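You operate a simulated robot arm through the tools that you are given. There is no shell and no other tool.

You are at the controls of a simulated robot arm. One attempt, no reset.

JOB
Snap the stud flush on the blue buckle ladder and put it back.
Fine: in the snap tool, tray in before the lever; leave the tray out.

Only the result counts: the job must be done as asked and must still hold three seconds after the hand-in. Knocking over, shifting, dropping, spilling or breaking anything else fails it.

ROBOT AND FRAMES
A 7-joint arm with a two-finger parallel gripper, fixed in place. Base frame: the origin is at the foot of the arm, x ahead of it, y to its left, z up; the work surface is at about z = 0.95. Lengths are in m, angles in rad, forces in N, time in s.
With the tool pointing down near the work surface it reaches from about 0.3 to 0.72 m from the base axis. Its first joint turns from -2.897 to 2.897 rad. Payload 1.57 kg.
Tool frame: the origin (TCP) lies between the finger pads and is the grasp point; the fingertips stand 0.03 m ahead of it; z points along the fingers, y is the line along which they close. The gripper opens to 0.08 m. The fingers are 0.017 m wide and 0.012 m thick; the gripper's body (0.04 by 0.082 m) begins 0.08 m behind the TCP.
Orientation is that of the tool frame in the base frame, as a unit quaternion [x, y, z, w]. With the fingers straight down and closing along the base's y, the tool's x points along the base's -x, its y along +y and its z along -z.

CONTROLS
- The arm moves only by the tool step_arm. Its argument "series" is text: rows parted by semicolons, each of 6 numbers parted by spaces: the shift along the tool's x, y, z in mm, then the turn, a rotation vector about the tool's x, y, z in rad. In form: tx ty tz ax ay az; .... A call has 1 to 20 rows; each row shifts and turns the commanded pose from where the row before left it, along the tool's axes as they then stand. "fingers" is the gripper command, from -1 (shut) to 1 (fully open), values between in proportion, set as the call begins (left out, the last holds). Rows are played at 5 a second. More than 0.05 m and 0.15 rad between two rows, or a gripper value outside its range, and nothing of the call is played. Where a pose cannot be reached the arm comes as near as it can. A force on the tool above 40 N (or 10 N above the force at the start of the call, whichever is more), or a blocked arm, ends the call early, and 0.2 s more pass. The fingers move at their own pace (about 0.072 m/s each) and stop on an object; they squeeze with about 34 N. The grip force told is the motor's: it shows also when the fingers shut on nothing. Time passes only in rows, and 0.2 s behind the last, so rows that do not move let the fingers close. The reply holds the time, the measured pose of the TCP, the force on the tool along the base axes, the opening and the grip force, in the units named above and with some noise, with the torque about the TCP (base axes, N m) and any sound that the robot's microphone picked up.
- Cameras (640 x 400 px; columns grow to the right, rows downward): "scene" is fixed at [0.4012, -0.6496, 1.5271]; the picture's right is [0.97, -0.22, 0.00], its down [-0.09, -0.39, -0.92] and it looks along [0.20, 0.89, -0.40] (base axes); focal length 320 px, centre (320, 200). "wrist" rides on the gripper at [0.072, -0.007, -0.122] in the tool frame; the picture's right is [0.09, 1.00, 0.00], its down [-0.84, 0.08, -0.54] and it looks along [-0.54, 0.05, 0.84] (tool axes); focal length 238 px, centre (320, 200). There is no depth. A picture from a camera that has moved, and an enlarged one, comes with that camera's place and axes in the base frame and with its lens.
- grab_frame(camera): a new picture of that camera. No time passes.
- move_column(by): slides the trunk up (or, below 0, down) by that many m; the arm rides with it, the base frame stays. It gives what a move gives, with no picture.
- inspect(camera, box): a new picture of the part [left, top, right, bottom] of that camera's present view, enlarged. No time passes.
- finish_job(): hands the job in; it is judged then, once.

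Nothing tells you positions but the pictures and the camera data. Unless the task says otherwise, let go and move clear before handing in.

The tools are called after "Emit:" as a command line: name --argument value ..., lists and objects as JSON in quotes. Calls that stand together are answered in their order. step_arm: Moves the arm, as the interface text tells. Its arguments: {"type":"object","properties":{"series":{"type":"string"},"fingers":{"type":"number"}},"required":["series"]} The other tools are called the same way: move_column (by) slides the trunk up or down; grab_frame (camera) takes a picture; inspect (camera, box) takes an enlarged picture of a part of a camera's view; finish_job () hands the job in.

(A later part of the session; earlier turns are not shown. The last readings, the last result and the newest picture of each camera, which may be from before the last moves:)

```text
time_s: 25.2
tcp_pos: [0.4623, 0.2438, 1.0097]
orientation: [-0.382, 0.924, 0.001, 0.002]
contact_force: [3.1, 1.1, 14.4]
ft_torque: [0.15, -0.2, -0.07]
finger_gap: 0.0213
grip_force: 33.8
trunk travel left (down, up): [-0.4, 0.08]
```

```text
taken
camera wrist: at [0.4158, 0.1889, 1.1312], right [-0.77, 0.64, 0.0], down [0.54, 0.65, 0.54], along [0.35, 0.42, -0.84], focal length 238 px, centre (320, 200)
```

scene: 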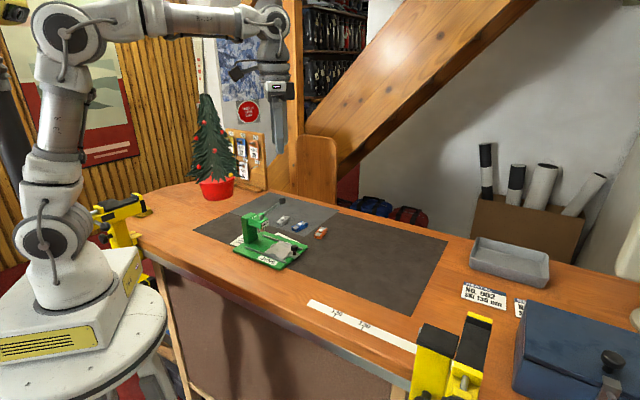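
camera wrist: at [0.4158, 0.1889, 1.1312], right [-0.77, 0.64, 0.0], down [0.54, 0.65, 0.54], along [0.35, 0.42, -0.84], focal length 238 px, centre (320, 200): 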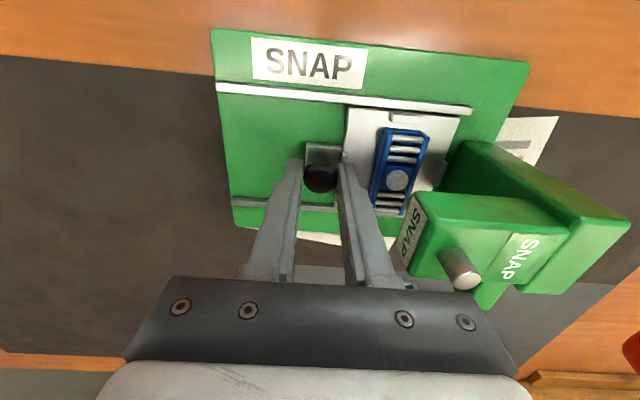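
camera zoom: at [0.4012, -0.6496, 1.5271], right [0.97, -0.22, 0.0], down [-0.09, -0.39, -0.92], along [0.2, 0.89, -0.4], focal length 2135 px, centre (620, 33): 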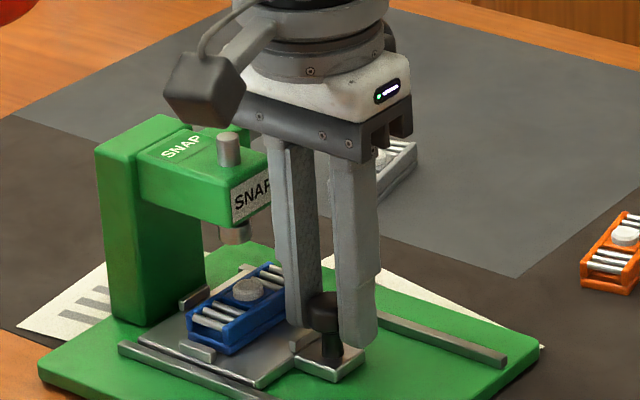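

Emit:
step_arm --series "0 2 -0.7 0 0 0; 0 1.5 -0.5 0 0 0; 0 1 0 0 0 0; 0 0 0 0 0 0"

Emit:
inspect --camera "scene" --box '[240, 205, 300, 250]'

```text
time_s: 26.2
tcp_pos: [0.4585, 0.2452, 1.0118]
orientation: [-0.383, 0.924, 0.0, 0.0]
contact_force: [3.4, 2.0, 2.7]
ft_torque: [0.39, -0.43, 0.04]
finger_gap: 0.0212
grip_force: 33.9
trunk travel left (down, up): [-0.4, 0.08]
```

```text
8.89 times, centred on (270, 228) of scene
camera zoom: at [0.4012, -0.6496, 1.5271], right [0.97, -0.22, 0.0], down [-0.09, -0.39, -0.92], along [0.2, 0.89, -0.4], focal length 2846 px, centre (764, -44)
```

zoom: 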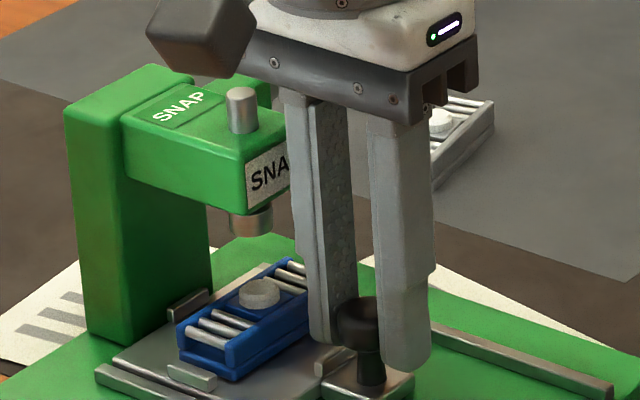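

The tray is nearly under the plunger, with roughly 1–2 mm left. I'll keep pushing in small steps to feel for the stop.

Emit:
step_arm --series "0 1 0 0 0 0; 0 0 0 0 0 0"

Emit:
step_arm --series "0 1 0 0 0 0; 0 0 0 0 0 0"

Emit:
step_arm --series "0 1 0 0 0 0; 0 0 0 0 0 0"

Emit:
inspect --camera "scene" --box '[240, 205, 300, 250]'

```text
time_s: 26.8
tcp_pos: [0.4577, 0.2454, 1.0105]
orientation: [-0.383, 0.924, 0.0, -0.001]
contact_force: [5.3, -0.7, 0.3]
ft_torque: [0.3, -0.41, -0.01]
finger_gap: 0.0215
grip_force: 34.1
trunk travel left (down, up): [-0.4, 0.08]
```

```text
time_s: 27.4
tcp_pos: [0.458, 0.2468, 1.0107]
orientation: [-0.382, 0.924, 0.0, -0.001]
contact_force: [10.6, -3.5, -0.1]
ft_torque: [-0.2, -0.12, 0.02]
finger_gap: 0.0214
grip_force: 33.7
trunk travel left (down, up): [-0.4, 0.08]
```

```text
time_s: 28.0
tcp_pos: [0.4587, 0.2475, 1.0095]
orientation: [-0.381, 0.925, -0.001, -0.001]
contact_force: [12.2, -12.9, 0.5]
ft_torque: [-0.2, -0.43, -0.03]
finger_gap: 0.0215
grip_force: 33.8
trunk travel left (down, up): [-0.4, 0.08]
```

```text
8.89 times, centred on (270, 228) of scene
camera zoom: at [0.4012, -0.6496, 1.5271], right [0.97, -0.22, 0.0], down [-0.09, -0.39, -0.92], along [0.2, 0.89, -0.4], focal length 2846 px, centre (764, -44)
```

zoom: 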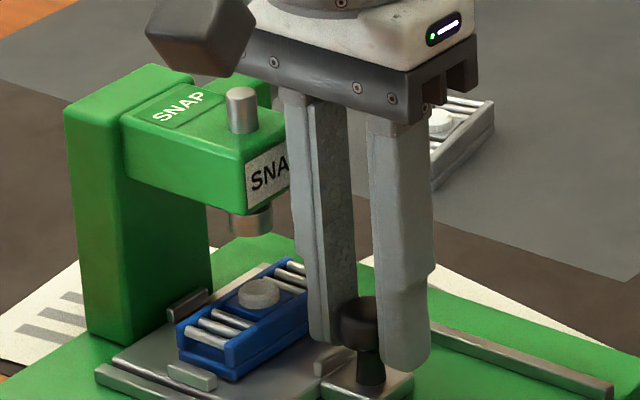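

I've reached the stop, with about 17 N of push-back, and the stud is under the plunger. I'll ease off, release the knob and rise.

Emit:
step_arm --series "0 -1.8 0 0 0 0; 0 0 0 0 0 0"

Emit:
step_arm --series "0 0 0 0 0 0; 0 0 0 0 0 0" --fingers -0.05

Emit:
step_arm --series "0 0 -10 0 0 0; 0 0 -30 0 0 0; 0 0 -45 0 0 0; 0 0 -45 0 0 0; 0 0 -45 0 0 0; 0 0 0 0 0 0"

Emit:
inspect --camera "scene" --box '[240, 190, 300, 250]'

Emit:
grab_frame --camera "wrist"

```text
time_s: 28.6
tcp_pos: [0.4575, 0.2482, 1.0096]
orientation: [-0.383, 0.924, 0.0, -0.002]
contact_force: [4.8, -13.2, 0.9]
ft_torque: [-0.23, -0.09, 0.0]
finger_gap: 0.021
grip_force: 33.8
trunk travel left (down, up): [-0.4, 0.08]
```

```text
time_s: 29.2
tcp_pos: [0.4588, 0.249, 1.0117]
orientation: [-0.382, 0.924, 0.001, 0.001]
contact_force: [1.4, 0.8, 0.2]
ft_torque: [-0.01, -0.02, 0.02]
finger_gap: 0.0382
grip_force: 0.1
trunk travel left (down, up): [-0.4, 0.08]
```

```text
time_s: 30.6
tcp_pos: [0.4587, 0.246, 1.1857]
orientation: [-0.382, 0.924, 0.001, 0.0]
contact_force: [-0.1, -0.7, 0.5]
ft_torque: [-0.01, 0.0, 0.03]
finger_gap: 0.0382
grip_force: 0.1
trunk travel left (down, up): [-0.4, 0.08]
```

```text
6.67 times, centred on (270, 220) of scene
camera zoom: at [0.4012, -0.6496, 1.5271], right [0.97, -0.22, 0.0], down [-0.09, -0.39, -0.92], along [0.2, 0.89, -0.4], focal length 2135 px, centre (653, 67)
```

zoom: 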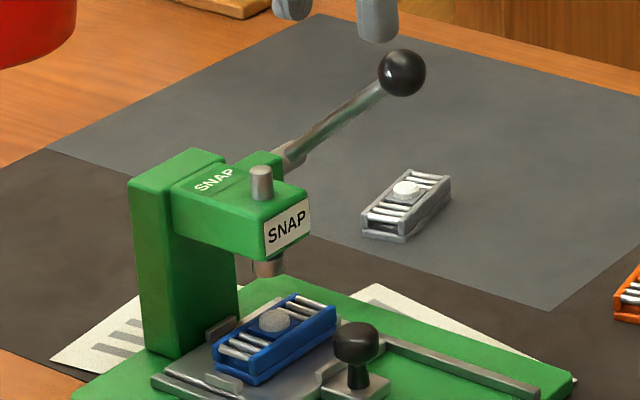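

```text
taken
camera wrist: at [0.4124, 0.1921, 1.3068], right [-0.77, 0.64, 0.0], down [0.54, 0.65, 0.54], along [0.35, 0.42, -0.84], focal length 238 px, centre (320, 200)
```

wrist: 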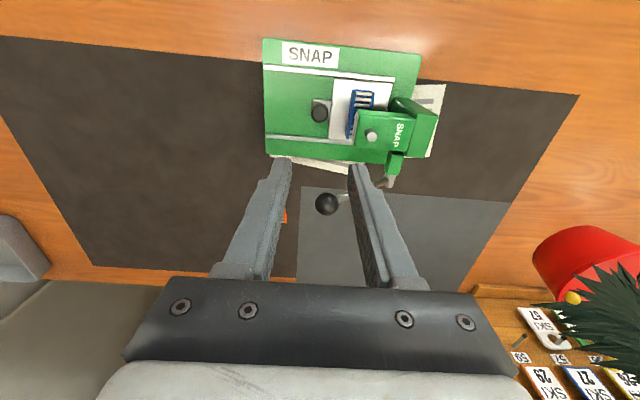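

The tray is in and the stud sits under the plunger. I'll close the fingers and position above the lever ball.

Emit:
step_arm --series "-30 5 0 0 0 0; -30 5 0 0 0 0; 0 0 10 0 0 0; 0 0 10 0 0 0; 0 0 0 0 0 0" --fingers -1

Emit:
inspect --camera "scene" --box '[240, 180, 320, 240]'

Emit:
inspect --camera "wrist" --box '[240, 80, 400, 220]'

```text
time_s: 31.8
tcp_pos: [0.493, 0.2961, 1.1659]
orientation: [-0.383, 0.924, 0.0, 0.0]
contact_force: [0.2, 0.2, -0.2]
ft_torque: [0.01, 0.03, -0.01]
finger_gap: 0.0002
grip_force: 20.9
trunk travel left (down, up): [-0.4, 0.08]
```

```text
6.67 times, centred on (280, 210) of scene
camera zoom: at [0.4012, -0.6496, 1.5271], right [0.97, -0.22, 0.0], down [-0.09, -0.39, -0.92], along [0.2, 0.89, -0.4], focal length 2135 px, centre (587, 133)
```

zoom: 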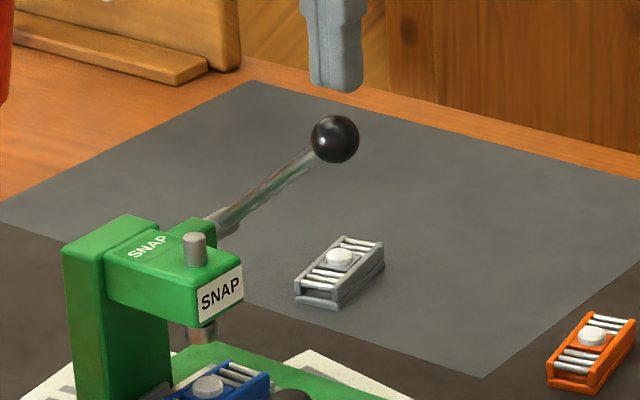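

```text
2.86 times, centred on (320, 150) of wrist
camera zoom: at [0.4483, 0.2431, 1.2869], right [-0.77, 0.64, 0.0], down [0.54, 0.65, 0.54], along [0.35, 0.42, -0.84], focal length 681 px, centre (320, 343)
```

zoom: 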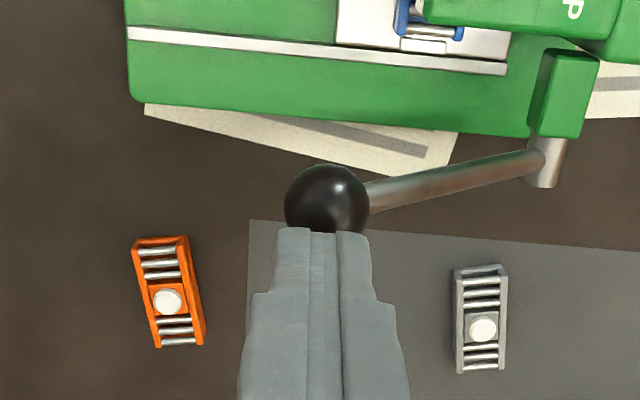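

The fingers are just above the ball. I'll start pressing, following the lever arc in small increments and watching force and sound.

Emit:
step_arm --series "2.5 0 8 0 0 0; 0 0 6 0 0 0; 0 -2 4 0 0 0; 0 -3 5 0 0 0; 0 -2.5 5 0 0 0; 0 0 0 0 0 0"

Emit:
inspect --camera "scene" --box '[240, 180, 320, 250]'

```text
time_s: 33.2
tcp_pos: [0.4974, 0.2906, 1.1391]
orientation: [-0.383, 0.924, 0.0, 0.0]
contact_force: [0.2, -0.3, 1.0]
ft_torque: [-0.01, 0.0, 0.02]
finger_gap: 0.0
grip_force: 21.6
trunk travel left (down, up): [-0.4, 0.08]
```

```text
5.71 times, centred on (280, 215) of scene
camera zoom: at [0.4012, -0.6496, 1.5271], right [0.97, -0.22, 0.0], down [-0.09, -0.39, -0.92], along [0.2, 0.89, -0.4], focal length 1830 px, centre (549, 114)
```

zoom: 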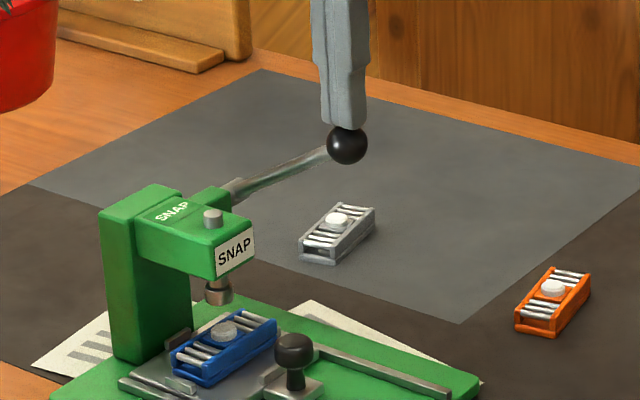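

The lever moves easily and the plunger is descending. I'll keep going along the arc.

Emit:
step_arm --series "0 -2.5 5 0 0 0; 0 -2.5 5 0 0 0; 0 -2 5 0 0 0; 0 -1.5 5 0 0 0; 0 -1 5 0 0 0; 0 0 0 0 0 0"

Emit:
inspect --camera "scene" --box '[240, 180, 320, 250]'

```text
time_s: 34.6
tcp_pos: [0.503, 0.2831, 1.1135]
orientation: [-0.383, 0.924, 0.0, 0.0]
contact_force: [-0.1, -1.5, 0.3]
ft_torque: [-0.02, 0.0, 0.01]
finger_gap: 0.0
grip_force: 21.8
trunk travel left (down, up): [-0.4, 0.08]
```

```text
5.71 times, centred on (280, 215) of scene
camera zoom: at [0.4012, -0.6496, 1.5271], right [0.97, -0.22, 0.0], down [-0.09, -0.39, -0.92], along [0.2, 0.89, -0.4], focal length 1830 px, centre (549, 114)
```

zoom: 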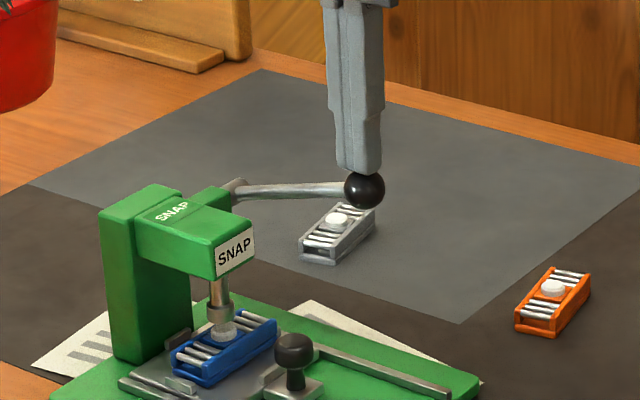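

Emit:
inspect --camera "scene" --box '[256, 210, 288, 234]'

Emit:
step_arm --series "0 -0.7 4 0 0 0; 0 -0.5 4 0 0 0; 0 0 0 0 0 0"

Emit:
inspect --camera "scene" --box '[256, 210, 288, 234]'

```text
16.00 times, centred on (272, 222) of scene
camera zoom: at [0.4012, -0.6496, 1.5271], right [0.97, -0.22, 0.0], down [-0.09, -0.39, -0.92], along [0.2, 0.89, -0.4], focal length 5123 px, centre (1088, -152)
```

zoom: 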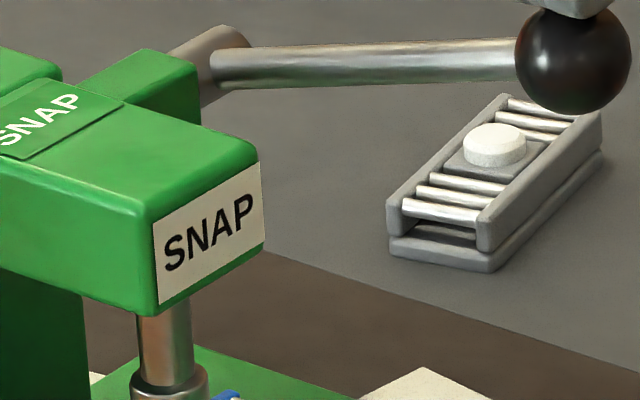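

```text
time_s: 35.4
tcp_pos: [0.5044, 0.2828, 1.1056]
orientation: [-0.383, 0.924, 0.0, 0.0]
contact_force: [0.5, -0.5, 1.0]
ft_torque: [-0.02, -0.07, 0.01]
finger_gap: 0.0
grip_force: 20.9
trunk travel left (down, up): [-0.4, 0.08]
```

```text
16.00 times, centred on (272, 222) of scene
camera zoom: at [0.4012, -0.6496, 1.5271], right [0.97, -0.22, 0.0], down [-0.09, -0.39, -0.92], along [0.2, 0.89, -0.4], focal length 5123 px, centre (1088, -152)
```

zoom: 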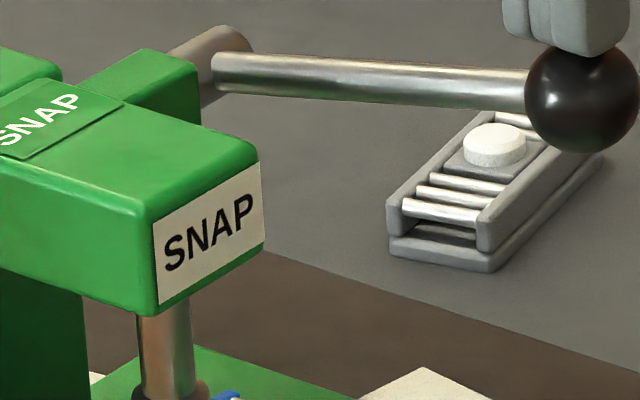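

Emit:
inspect --camera "scene" --box '[252, 222, 284, 250]'

Emit:
step_arm --series "0 -0.3 3 0 0 0; 0 -0.3 3 0 0 0; 0 0 0 0 0 0"

Emit:
inspect --camera "scene" --box '[252, 222, 284, 250]'

```text
14.29 times, centred on (268, 236) of scene
camera zoom: at [0.4012, -0.6496, 1.5271], right [0.97, -0.22, 0.0], down [-0.09, -0.39, -0.92], along [0.2, 0.89, -0.4], focal length 4574 px, centre (1063, -314)
```

zoom: 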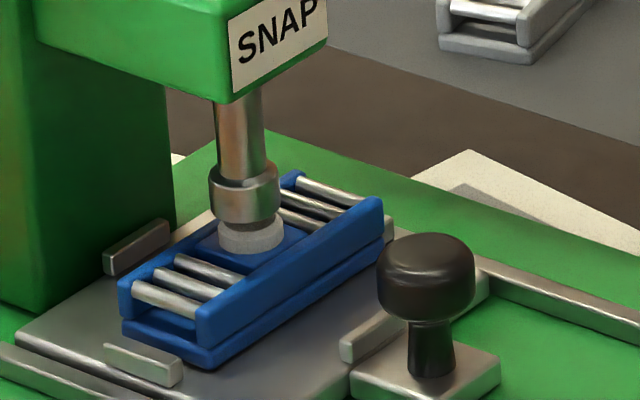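

```text
time_s: 36.2
tcp_pos: [0.5061, 0.2812, 1.0995]
orientation: [-0.383, 0.924, 0.0, 0.0]
contact_force: [-0.9, 0.0, 0.7]
ft_torque: [-0.02, -0.03, 0.04]
finger_gap: 0.0
grip_force: 21.6
trunk travel left (down, up): [-0.4, 0.08]
```

```text
14.29 times, centred on (268, 236) of scene
camera zoom: at [0.4012, -0.6496, 1.5271], right [0.97, -0.22, 0.0], down [-0.09, -0.39, -0.92], along [0.2, 0.89, -0.4], focal length 4574 px, centre (1063, -314)
```

zoom: 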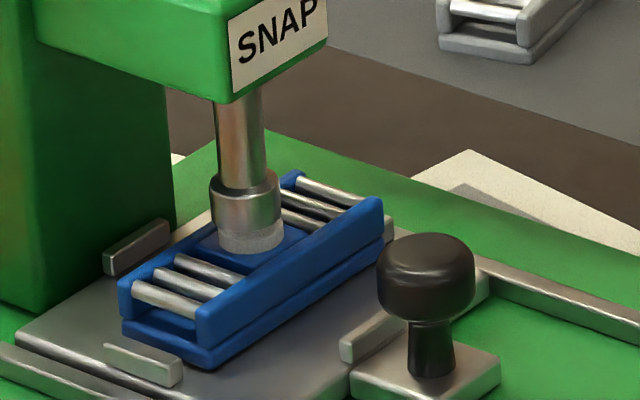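

The plunger is aligned and touching the stud. I'll keep pressing in small steps.

Emit:
step_arm --series "0 0 2.5 0 0 0; 0 0 2.5 0 0 0; 0 0 0 0 0 0"

Emit:
step_arm --series "0 0 2.5 0 0 0; 0 0 2.5 0 0 0; 0 0 0 0 0 0"

Emit:
inspect --camera "scene" --box '[252, 222, 284, 250]'

Emit:
inspect --camera "scene" --box '[240, 180, 320, 250]'

```text
time_s: 37.0
tcp_pos: [0.5061, 0.2818, 1.0944]
orientation: [-0.382, 0.924, 0.0, 0.001]
contact_force: [0.7, -1.9, 4.8]
ft_torque: [-0.07, -0.03, -0.02]
finger_gap: 0.0
grip_force: 21.1
trunk travel left (down, up): [-0.4, 0.08]
```

```text
time_s: 37.8
tcp_pos: [0.5045, 0.2821, 1.09]
orientation: [-0.382, 0.924, -0.001, 0.0]
contact_force: [2.0, -1.9, 4.2]
ft_torque: [-0.06, -0.06, -0.03]
finger_gap: 0.0001
grip_force: 21.2
trunk travel left (down, up): [-0.4, 0.08]
```

```text
14.29 times, centred on (268, 236) of scene
camera zoom: at [0.4012, -0.6496, 1.5271], right [0.97, -0.22, 0.0], down [-0.09, -0.39, -0.92], along [0.2, 0.89, -0.4], focal length 4574 px, centre (1063, -314)
```

zoom: 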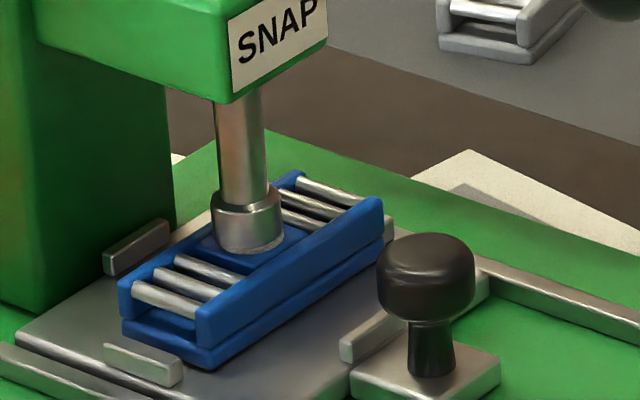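

```text
5.71 times, centred on (280, 215) of scene
camera zoom: at [0.4012, -0.6496, 1.5271], right [0.97, -0.22, 0.0], down [-0.09, -0.39, -0.92], along [0.2, 0.89, -0.4], focal length 1830 px, centre (549, 114)
```

zoom: 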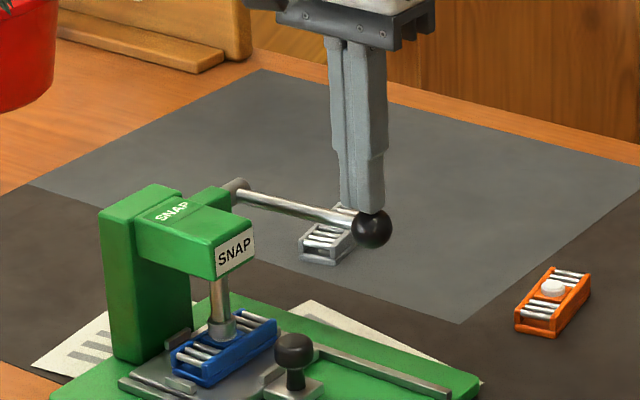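

The stud is going down with about 4 N of resistance. I'll keep pressing until it snaps or bottoms out.

Emit:
step_arm --series "0 0 2 0 0 0; 0 0 2 0 0 0; 0 0 0 0 0 0"

Emit:
inspect --camera "scene" --box '[252, 222, 284, 250]'

Emit:
step_arm --series "0 0.3 2 0 0 0; 0 0.3 2 0 0 0; 0 0 0 0 0 0"

Emit:
inspect --camera "scene" --box '[252, 222, 284, 250]'

```text
time_s: 38.6
tcp_pos: [0.5046, 0.2816, 1.086]
orientation: [-0.383, 0.924, 0.0, 0.0]
contact_force: [1.2, -0.3, 4.0]
ft_torque: [0.0, -0.06, 0.02]
finger_gap: 0.0001
grip_force: 21.5
trunk travel left (down, up): [-0.4, 0.08]
```

```text
14.29 times, centred on (268, 236) of scene
camera zoom: at [0.4012, -0.6496, 1.5271], right [0.97, -0.22, 0.0], down [-0.09, -0.39, -0.92], along [0.2, 0.89, -0.4], focal length 4574 px, centre (1063, -314)
```

zoom: 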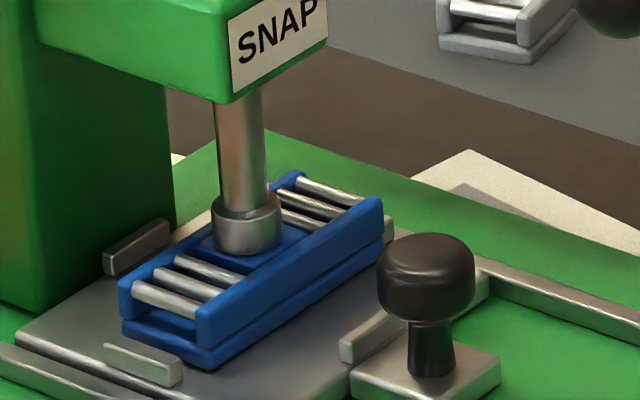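

```text
time_s: 39.4
tcp_pos: [0.5052, 0.2814, 1.0823]
orientation: [-0.381, 0.924, 0.0, 0.002]
contact_force: [3.4, -4.3, 11.6]
ft_torque: [-0.15, -0.11, -0.03]
finger_gap: 0.0001
grip_force: 21.2
trunk travel left (down, up): [-0.4, 0.08]
```

```text
14.29 times, centred on (268, 236) of scene
camera zoom: at [0.4012, -0.6496, 1.5271], right [0.97, -0.22, 0.0], down [-0.09, -0.39, -0.92], along [0.2, 0.89, -0.4], focal length 4574 px, centre (1063, -314)
```

zoom: 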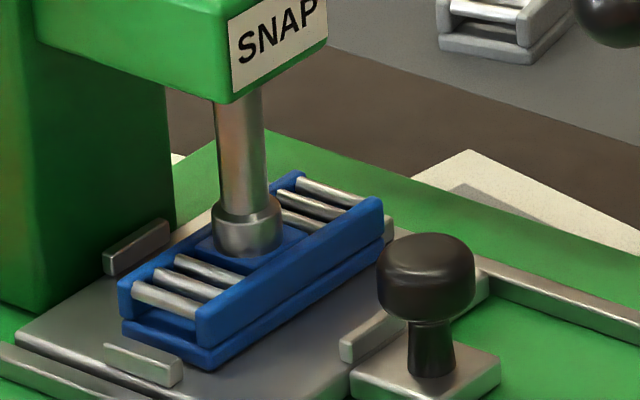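

Emit:
step_arm --series "0 0 1.5 0 0 0; 0 0 0 0 0 0"

Emit:
step_arm --series "0 0 1.5 0 0 0; 0 0 0 0 0 0"

Emit:
inspect --camera "scene" --box '[252, 222, 284, 250]'

```text
time_s: 40.0
tcp_pos: [0.5057, 0.282, 1.081]
orientation: [-0.382, 0.924, 0.0, 0.001]
contact_force: [3.7, -4.3, 18.7]
ft_torque: [-0.16, -0.22, -0.01]
finger_gap: 0.0001
grip_force: 21.4
trunk travel left (down, up): [-0.4, 0.08]
```

```text
time_s: 40.6
tcp_pos: [0.5051, 0.2815, 1.0811]
orientation: [-0.381, 0.924, 0.0, 0.002]
contact_force: [5.6, -3.5, 28.3]
ft_torque: [-0.17, -0.25, -0.01]
finger_gap: 0.0
grip_force: 21.1
trunk travel left (down, up): [-0.4, 0.08]
```

```text
14.29 times, centred on (268, 236) of scene
camera zoom: at [0.4012, -0.6496, 1.5271], right [0.97, -0.22, 0.0], down [-0.09, -0.39, -0.92], along [0.2, 0.89, -0.4], focal length 4574 px, centre (1063, -314)
```

zoom: 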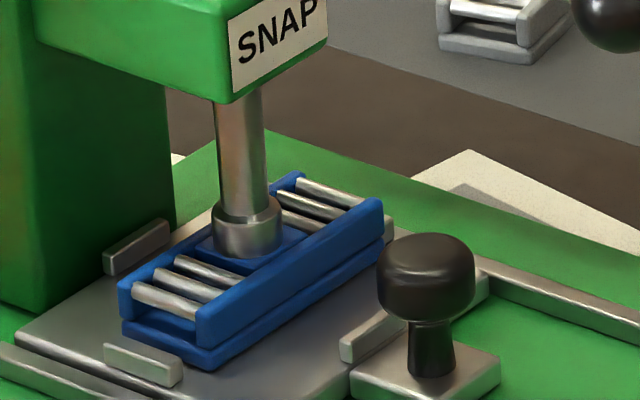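

It's bottoming out: 28 N and no more travel. One more small push, then I'll let the lever up and look at the stud.

Emit:
step_arm --series "0 0 1.2 0 0 0; 0 0 0 0 0 0; 0 0 0 0 0 0"

Emit:
step_arm --series "0 0 -4 0 0 0; 0 0 -5 0 0 0; 0 0 -5 0 0 0; 0 0 -5 0 0 0; 0 0 0 0 0 0"

Emit:
inspect --camera "scene" --box '[252, 222, 284, 250]'

Emit:
inspect --camera "scene" --box '[240, 180, 320, 250]'

```text
time_s: 41.4
tcp_pos: [0.5046, 0.2821, 1.0802]
orientation: [-0.382, 0.924, 0.001, 0.004]
contact_force: [6.8, -5.5, 33.4]
ft_torque: [-0.17, -0.25, 0.0]
finger_gap: 0.0001
grip_force: 21.1
trunk travel left (down, up): [-0.4, 0.08]
```

```text
time_s: 42.6
tcp_pos: [0.5037, 0.283, 1.0965]
orientation: [-0.382, 0.924, -0.001, -0.001]
contact_force: [-1.2, 0.5, 1.0]
ft_torque: [0.05, 0.0, -0.01]
finger_gap: 0.0
grip_force: 20.4
trunk travel left (down, up): [-0.4, 0.08]
```

```text
14.29 times, centred on (268, 236) of scene
camera zoom: at [0.4012, -0.6496, 1.5271], right [0.97, -0.22, 0.0], down [-0.09, -0.39, -0.92], along [0.2, 0.89, -0.4], focal length 4574 px, centre (1063, -314)
```

zoom: 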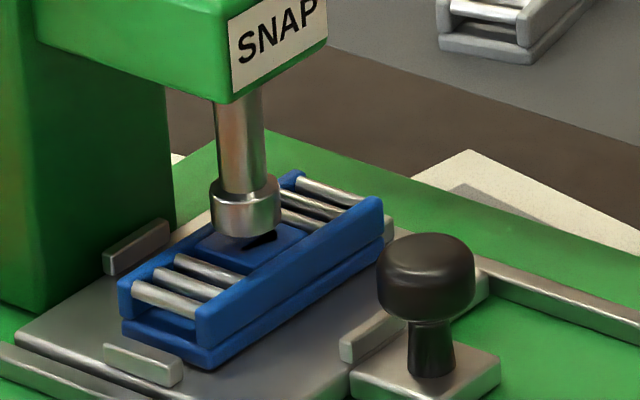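

```text
5.71 times, centred on (280, 215) of scene
camera zoom: at [0.4012, -0.6496, 1.5271], right [0.97, -0.22, 0.0], down [-0.09, -0.39, -0.92], along [0.2, 0.89, -0.4], focal length 1830 px, centre (549, 114)
```

zoom: 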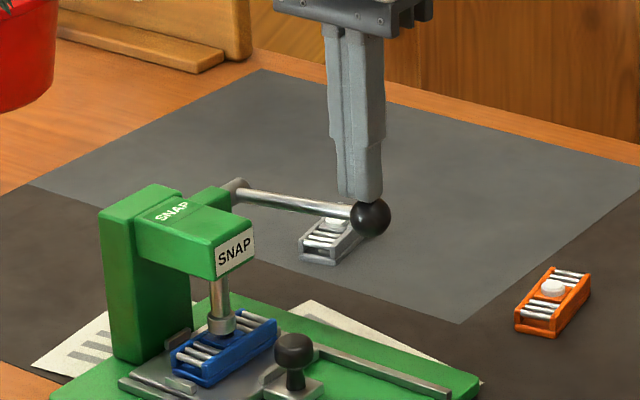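

The lever springs back as I rise. I'll guide it up slowly along the arc.

Emit:
step_arm --series "0 0 -5 0 0 0; 0 1 -5 0 0 0; 0 1 -5 0 0 0; 0 1.5 -5 0 0 0; 0 2 -5 0 0 0; 0 2 -5 0 0 0; 0 2.5 -5 0 0 0; 0 2.5 -5 0 0 0; 0 2.5 -5 0 0 0; 0 3 -5 0 0 0; 0 0 -10 0 0 0; 0 0 -20 0 0 0; 0 0 -20 0 0 0; 0 0 0 0 0 0"

Emit:
inspect --camera "scene" --box '[252, 222, 284, 250]'

Emit:
inspect --camera "scene" --box '[240, 180, 320, 250]'

```text
time_s: 45.6
tcp_pos: [0.4909, 0.2944, 1.1963]
orientation: [-0.383, 0.924, 0.0, 0.0]
contact_force: [-0.2, -0.4, -0.1]
ft_torque: [0.0, 0.02, 0.0]
finger_gap: 0.0001
grip_force: 21.0
trunk travel left (down, up): [-0.4, 0.08]
```

```text
14.29 times, centred on (268, 236) of scene
camera zoom: at [0.4012, -0.6496, 1.5271], right [0.97, -0.22, 0.0], down [-0.09, -0.39, -0.92], along [0.2, 0.89, -0.4], focal length 4574 px, centre (1063, -314)
```

zoom: 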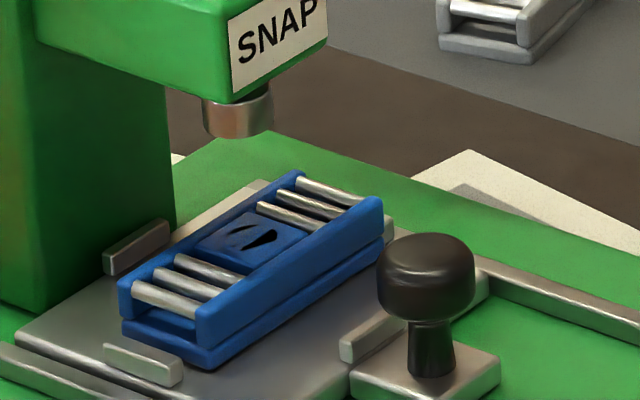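

```text
5.71 times, centred on (280, 215) of scene
camera zoom: at [0.4012, -0.6496, 1.5271], right [0.97, -0.22, 0.0], down [-0.09, -0.39, -0.92], along [0.2, 0.89, -0.4], focal length 1830 px, centre (549, 114)
```

zoom: 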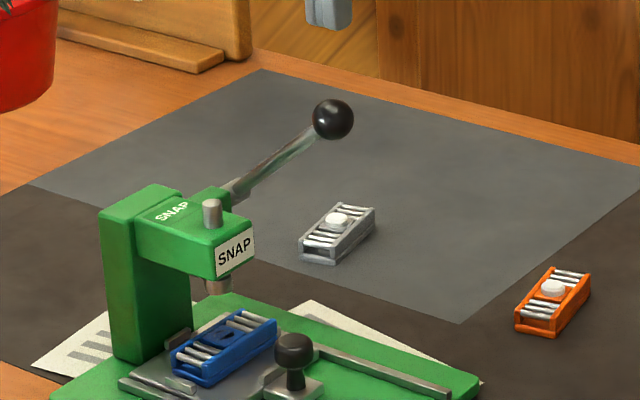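

The lever is fully back up and the stud is down flush with the plate. Now I'll return over the tray knob to pull the tray out.

Emit:
step_arm --series "28.5 -5 0 0 0 0; 29 -4.8 0 0 0 0; 0 0 40 0 0 0; 0 0 40 0 0 0; 0 0 50 0 0 0; 0 0 20 0 0 0; 0 0 0 0 0 0" --fingers -0.05

Emit:
inspect --camera "wrist" --box '[240, 90, 400, 220]'

Emit:
inspect --camera "scene" --box '[240, 190, 304, 250]'

```text
time_s: 47.2
tcp_pos: [0.4573, 0.2491, 1.0463]
orientation: [-0.383, 0.924, 0.0, 0.0]
contact_force: [1.1, 0.3, -0.7]
ft_torque: [-0.01, 0.03, 0.01]
finger_gap: 0.0382
grip_force: 0.1
trunk travel left (down, up): [-0.4, 0.08]
```

```text
3.08 times, centred on (320, 155) of wrist
camera zoom: at [0.4112, 0.1951, 1.1679], right [-0.77, 0.64, 0.0], down [0.54, 0.65, 0.54], along [0.35, 0.42, -0.84], focal length 733 px, centre (320, 338)
```

zoom: 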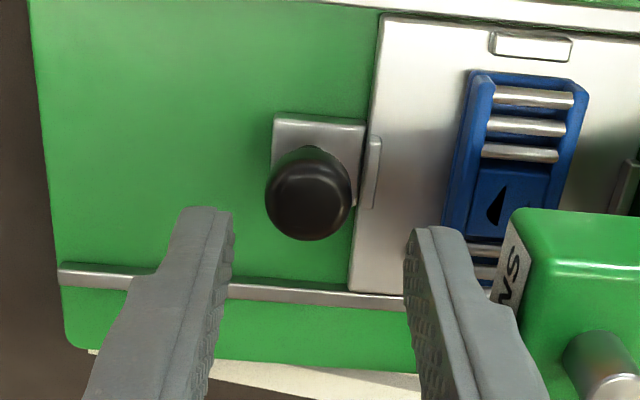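

```text
6.67 times, centred on (272, 220) of scene
camera zoom: at [0.4012, -0.6496, 1.5271], right [0.97, -0.22, 0.0], down [-0.09, -0.39, -0.92], along [0.2, 0.89, -0.4], focal length 2135 px, centre (640, 67)
```

zoom: 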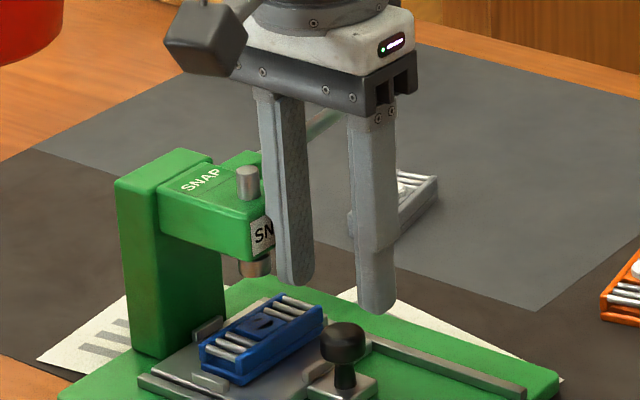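

Emit:
step_arm --series "0 -3.5 15 0 0 0; 0 0 15 0 0 0; 0 0 5 0 0 0; 0 0 0 0 0 0"

Emit:
inspect --camera "wrist" --box '[240, 90, 400, 220]'

```text
time_s: 48.2
tcp_pos: [0.461, 0.2464, 1.0116]
orientation: [-0.383, 0.924, 0.0, 0.0]
contact_force: [0.4, -0.2, 0.0]
ft_torque: [0.01, -0.03, 0.05]
finger_gap: 0.038
grip_force: 0.2
trunk travel left (down, up): [-0.4, 0.08]
```

```text
3.08 times, centred on (320, 155) of wrist
camera zoom: at [0.4147, 0.1916, 1.1326], right [-0.77, 0.64, 0.0], down [0.54, 0.65, 0.54], along [0.35, 0.42, -0.84], focal length 733 px, centre (320, 338)
```

zoom: 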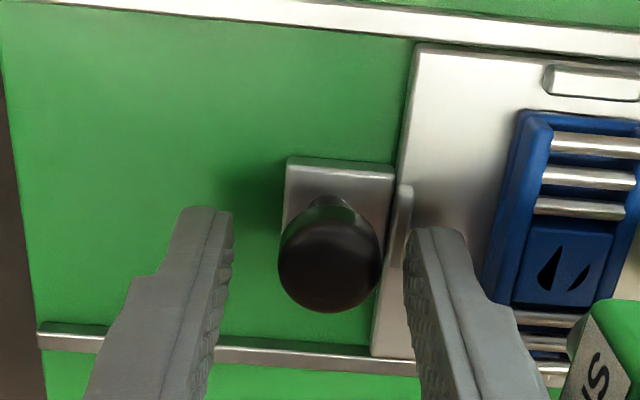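

Emit:
step_arm --series "0 2 0 0 0 0; 0 0 0 0 0 0"

Emit:
step_arm --series "0 0 0 0 0 0; 0 0 0 0 0 0; 0 0 0 0 0 0" --fingers -1

```text
time_s: 48.8
tcp_pos: [0.4594, 0.2466, 1.0115]
orientation: [-0.382, 0.924, 0.0, 0.0]
contact_force: [-0.4, -0.2, 0.2]
ft_torque: [0.0, -0.03, 0.0]
finger_gap: 0.0379
grip_force: 0.0
trunk travel left (down, up): [-0.4, 0.08]
```

```text
time_s: 49.6
tcp_pos: [0.4593, 0.2476, 1.0116]
orientation: [-0.383, 0.924, 0.0, 0.0]
contact_force: [0.1, -0.3, -0.5]
ft_torque: [0.01, -0.03, -0.03]
finger_gap: 0.0213
grip_force: 34.7
trunk travel left (down, up): [-0.4, 0.08]
```

The knob is gripped again. I'll pull the tray out smoothly, about 76 mm.

Emit:
step_arm --series "0 -3 0 0 0 0; 0 -5 0 0 0 0; 0 -6 0 0 0 0; 0 -6 0 0 0 0; 0 -6 0 0 0 0; 0 -6 0 0 0 0; 0 -6 0 0 0 0; 0 -6 0 0 0 0; 0 -6 0 0 0 0; 0 -6 0 0 0 0; 0 -5 0 0 0 0; 0 -4 0 0 0 0; 0 -3 0 0 0 0; 0 0 0 0 0 0"

Emit:
inspect --camera "scene" --box '[240, 200, 320, 270]'

```text
time_s: 52.6
tcp_pos: [0.5069, 0.1985, 1.0108]
orientation: [-0.382, 0.924, 0.0, -0.001]
contact_force: [1.8, 3.2, 0.0]
ft_torque: [0.22, -0.17, 0.04]
finger_gap: 0.0213
grip_force: 34.3
trunk travel left (down, up): [-0.4, 0.08]
```

```text
5.71 times, centred on (280, 235) of scene
camera zoom: at [0.4012, -0.6496, 1.5271], right [0.97, -0.22, 0.0], down [-0.09, -0.39, -0.92], along [0.2, 0.89, -0.4], focal length 1830 px, centre (549, 0)
```

zoom: 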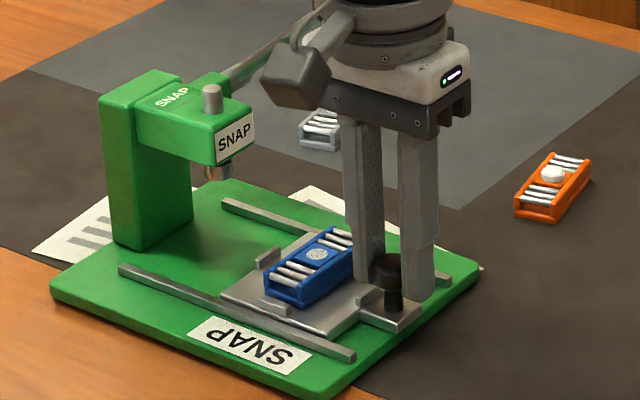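

Emit:
step_arm --series "0 -2 0 0 0 0; 0 -2 0 0 0 0; 0 0 0 0 0 0"

Emit:
step_arm --series "0 -1.5 0 0 0 0; 0 0 0 0 0 0"

Emit:
step_arm --series "0 -1.5 0 0 0 0; 0 0 0 0 0 0"

```text
time_s: 53.4
tcp_pos: [0.5096, 0.1956, 1.0118]
orientation: [-0.382, 0.924, 0.001, 0.0]
contact_force: [1.9, 3.3, -0.6]
ft_torque: [-0.12, 0.17, -0.01]
finger_gap: 0.0212
grip_force: 34.7
trunk travel left (down, up): [-0.4, 0.08]
```

```text
time_s: 54.0
tcp_pos: [0.5109, 0.1959, 1.0105]
orientation: [-0.382, 0.924, 0.001, 0.0]
contact_force: [0.4, 3.0, -0.6]
ft_torque: [-0.11, 0.1, -0.01]
finger_gap: 0.0214
grip_force: 34.3
trunk travel left (down, up): [-0.4, 0.08]
```

```text
time_s: 54.6
tcp_pos: [0.5117, 0.1954, 1.0106]
orientation: [-0.384, 0.923, 0.0, 0.001]
contact_force: [1.1, 3.9, 0.1]
ft_torque: [-0.01, 0.1, -0.03]
finger_gap: 0.0213
grip_force: 33.8
trunk travel left (down, up): [-0.4, 0.08]
```

Emit:
step_arm --series "0 -1 0 0 0 0; 0 0 0 0 0 0"

Emit:
step_arm --series "0 -1 0 0 0 0; 0 0 0 0 0 0"

Emit:
step_arm --series "0 -1 0 0 0 0; 0 0 0 0 0 0"

```text
time_s: 55.2
tcp_pos: [0.5115, 0.1939, 1.0113]
orientation: [-0.383, 0.924, 0.0, 0.0]
contact_force: [-2.7, 8.3, 3.2]
ft_torque: [0.18, 0.16, -0.01]
finger_gap: 0.0213
grip_force: 33.8
trunk travel left (down, up): [-0.4, 0.08]
```

```text
time_s: 55.8
tcp_pos: [0.5113, 0.1942, 1.0114]
orientation: [-0.383, 0.924, 0.001, 0.0]
contact_force: [-9.0, 14.1, 1.9]
ft_torque: [0.67, -0.1, -0.01]
finger_gap: 0.0214
grip_force: 34.4
trunk travel left (down, up): [-0.4, 0.08]
```

```text
time_s: 56.4
tcp_pos: [0.5131, 0.1917, 1.0105]
orientation: [-0.383, 0.924, 0.0, -0.001]
contact_force: [-10.1, 12.2, 1.8]
ft_torque: [0.18, 0.25, 0.01]
finger_gap: 0.0215
grip_force: 33.7
trunk travel left (down, up): [-0.4, 0.08]
```

The outer stop is reached. I'll ease off, release the knob and rise.

Emit:
step_arm --series "0 1.5 0 0 0 0; 0 0 0 0 0 0"

Emit:
step_arm --series "0 0 0 0 0 0; 0 0 0 0 0 0" --fingers -0.05

Emit:
step_arm --series "0 0 -10 0 0 0; 0 0 -30 0 0 0; 0 0 -40 0 0 0; 0 28 -5 0 0 0; 0 27 0 0 0 0; 0 0 0 0 0 0"

Emit:
inspect --camera "wrist" --box '[240, 80, 400, 200]'

Emit:
inspect --camera "scene" --box '[225, 190, 321, 280]'

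```text
time_s: 57.0
tcp_pos: [0.5129, 0.1914, 1.0115]
orientation: [-0.382, 0.924, -0.001, 0.0]
contact_force: [-7.5, 5.4, 0.2]
ft_torque: [0.04, 0.13, -0.01]
finger_gap: 0.0211
grip_force: 33.8
trunk travel left (down, up): [-0.4, 0.08]
```

```text
time_s: 57.6
tcp_pos: [0.5129, 0.1928, 1.0113]
orientation: [-0.382, 0.924, -0.001, 0.0]
contact_force: [-0.5, 0.0, -0.3]
ft_torque: [-0.01, -0.03, 0.01]
finger_gap: 0.0383
grip_force: 0.1
trunk travel left (down, up): [-0.4, 0.08]
```

```text
time_s: 59.0
tcp_pos: [0.4744, 0.2326, 1.0958]
orientation: [-0.383, 0.924, 0.0, 0.0]
contact_force: [-1.5, -0.3, -0.3]
ft_torque: [0.01, -0.01, 0.0]
finger_gap: 0.0383
grip_force: 0.1
trunk travel left (down, up): [-0.4, 0.08]
```

```text
3.33 times, centred on (320, 140) of wrist
camera zoom: at [0.4283, 0.1772, 1.2161], right [-0.77, 0.64, 0.0], down [0.54, 0.65, 0.54], along [0.35, 0.42, -0.84], focal length 794 px, centre (320, 400)
```

zoom: 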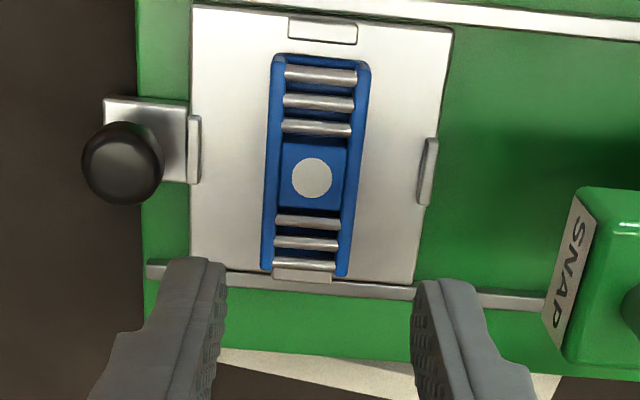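

```text
4.44 times, centred on (273, 235) of scene
camera zoom: at [0.4012, -0.6496, 1.5271], right [0.97, -0.22, 0.0], down [-0.09, -0.39, -0.92], along [0.2, 0.89, -0.4], focal length 1423 px, centre (529, 44)
```

zoom: 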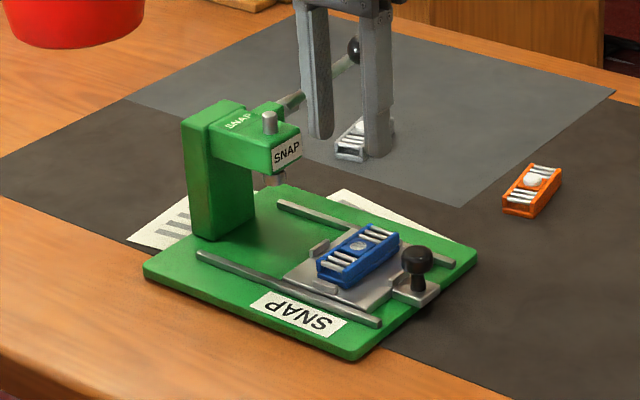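

The stud is flush. The press base may have shifted slightly, so I'll compare against earlier identical crops.

Emit:
inspect --camera "scene" --box '[260, 225, 316, 265]'

Emit:
inspect --camera "scene" --box '[220, 180, 350, 280]'

Emit:
inspect --camera "scene" --box '[252, 222, 284, 250]'

```text
10.00 times, centred on (288, 245) of scene
camera zoom: at [0.4012, -0.6496, 1.5271], right [0.97, -0.22, 0.0], down [-0.09, -0.39, -0.92], along [0.2, 0.89, -0.4], focal length 3202 px, centre (640, -250)
```

zoom: 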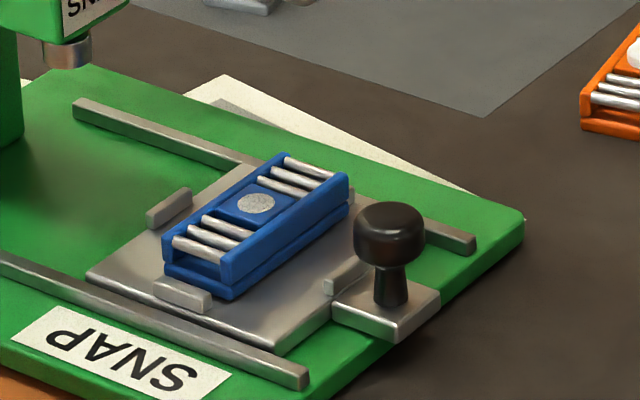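

```text
4.00 times, centred on (285, 230) of scene
camera zoom: at [0.4012, -0.6496, 1.5271], right [0.97, -0.22, 0.0], down [-0.09, -0.39, -0.92], along [0.2, 0.89, -0.4], focal length 1281 px, centre (460, 80)
```

zoom: 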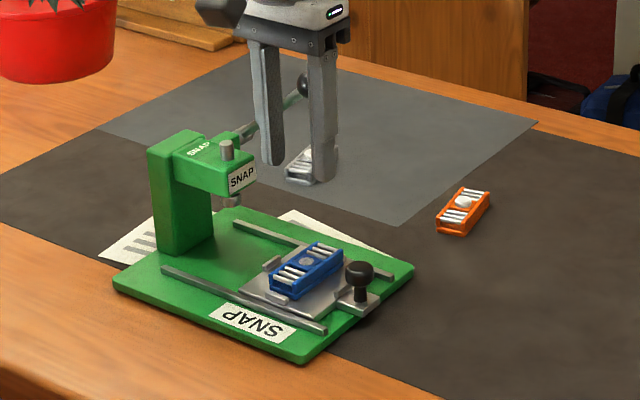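

```text
14.29 times, centred on (268, 236) of scene
camera zoom: at [0.4012, -0.6496, 1.5271], right [0.97, -0.22, 0.0], down [-0.09, -0.39, -0.92], along [0.2, 0.89, -0.4], focal length 4574 px, centre (1063, -314)
```

zoom: 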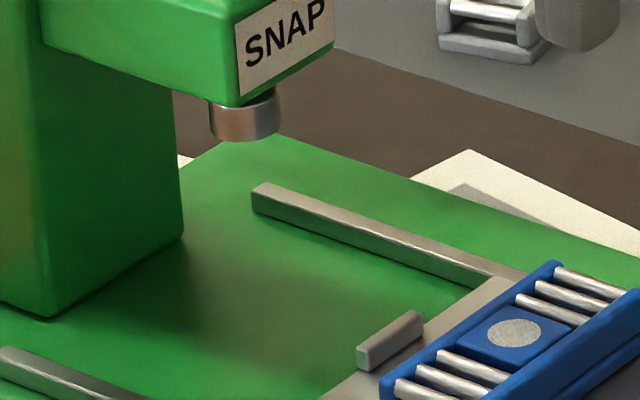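

The press shifted about 2 mm at the stop, which is negligible. The tray is out and the stud is flush, so I'll realign by 2.4 mm and descend to regrasp the buckle.

Emit:
step_arm --series "0.5 -2.4 30 0 0 0; 0 0 30 0 0 0; 0 0 15 0 0 0; 0 0 0 0 0 0"

Emit:
inspect --camera "wrist" --box '[240, 90, 400, 220]'

```text
time_s: 60.0
tcp_pos: [0.476, 0.2293, 1.0205]
orientation: [-0.383, 0.924, 0.0, 0.0]
contact_force: [0.3, 0.8, 0.0]
ft_torque: [0.01, 0.04, 0.0]
finger_gap: 0.0378
grip_force: 0.1
trunk travel left (down, up): [-0.4, 0.08]
```

```text
3.08 times, centred on (320, 155) of wrist
camera zoom: at [0.4303, 0.1753, 1.1408], right [-0.77, 0.64, 0.0], down [0.54, 0.65, 0.54], along [0.35, 0.42, -0.84], focal length 733 px, centre (320, 338)
```

zoom: 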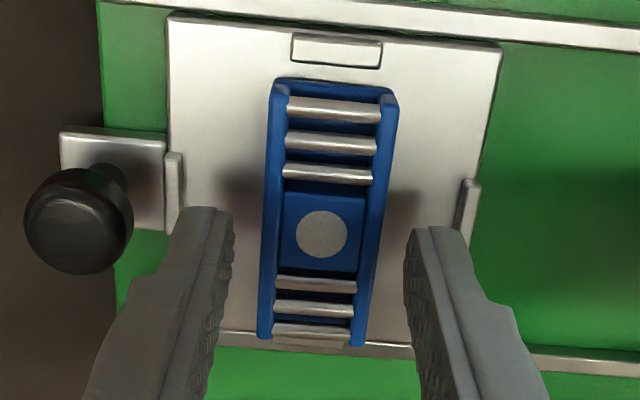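

Emit:
step_arm --series "0.5 0 8 0 0 0; 0 0 4 0 0 0; 0 0 2 0 0 0; 0 0 0 0 0 0"

Emit:
inspect --camera "scene" --box '[264, 225, 312, 261]'

```text
time_s: 61.0
tcp_pos: [0.4752, 0.2292, 1.0069]
orientation: [-0.383, 0.924, 0.0, 0.001]
contact_force: [0.1, 0.1, 0.2]
ft_torque: [-0.03, 0.01, -0.01]
finger_gap: 0.0381
grip_force: 0.1
trunk travel left (down, up): [-0.4, 0.08]
```

```text
11.11 times, centred on (288, 243) of scene
camera zoom: at [0.4012, -0.6496, 1.5271], right [0.97, -0.22, 0.0], down [-0.09, -0.39, -0.92], along [0.2, 0.89, -0.4], focal length 3558 px, centre (676, -278)
```

zoom: 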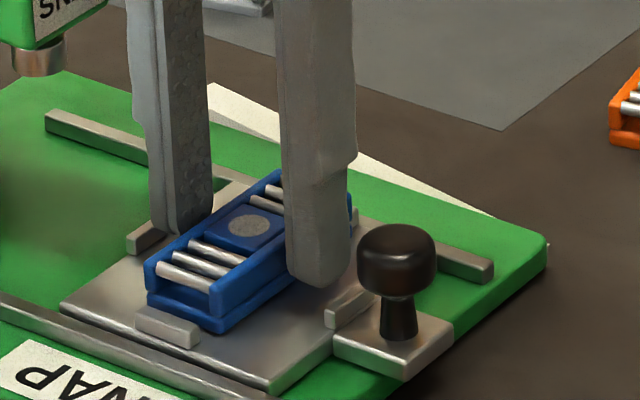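

Emit:
step_arm --series "0 0 0 0 0 0; 0 0 0 0 0 0; 0 0 0 0 0 0; 0 0 0 0 0 0" --fingers -1

Emit:
step_arm --series "0 0 -6 0 0 0; 0 0 -14 0 0 0; 0 0 -30 0 0 0; 0 0 -45 0 0 0; 0 0 -45 0 0 0; 0 0 -45 0 0 0; 0 0 0 0 0 0"

Emit:
inspect --camera "wrist" --box '[280, 115, 360, 220]'

Emit:
inspect --camera "scene" --box '[225, 190, 321, 280]'

```text
time_s: 62.0
tcp_pos: [0.4756, 0.23, 1.0067]
orientation: [-0.383, 0.924, 0.0, 0.0]
contact_force: [-0.2, -0.1, 1.1]
ft_torque: [0.0, 0.01, 0.02]
finger_gap: 0.0268
grip_force: 33.6
trunk travel left (down, up): [-0.4, 0.08]
```

```text
time_s: 63.6
tcp_pos: [0.4745, 0.2285, 1.1929]
orientation: [-0.383, 0.924, 0.001, 0.0]
contact_force: [0.3, -0.1, -0.1]
ft_torque: [0.0, -0.01, -0.02]
finger_gap: 0.0268
grip_force: 34.1
trunk travel left (down, up): [-0.4, 0.08]
```

```text
3.81 times, centred on (320, 168) of wrist
camera zoom: at [0.4295, 0.1744, 1.3133], right [-0.77, 0.64, 0.0], down [0.54, 0.65, 0.54], along [0.35, 0.42, -0.84], focal length 908 px, centre (320, 324)
```

zoom: 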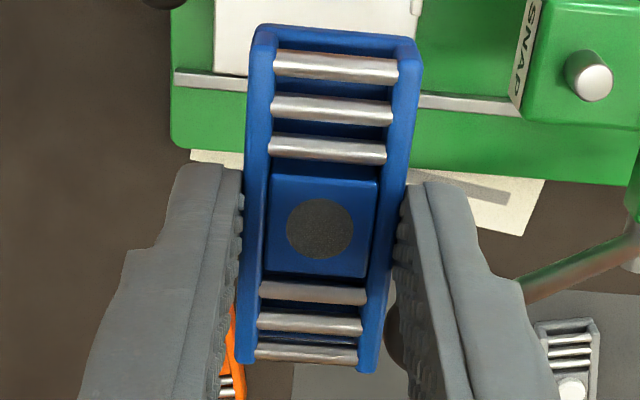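

```text
4.44 times, centred on (273, 235) of scene
camera zoom: at [0.4012, -0.6496, 1.5271], right [0.97, -0.22, 0.0], down [-0.09, -0.39, -0.92], along [0.2, 0.89, -0.4], focal length 1423 px, centre (529, 44)
```

zoom: 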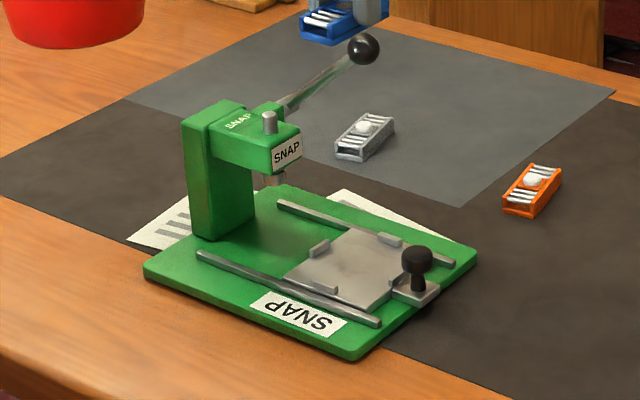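

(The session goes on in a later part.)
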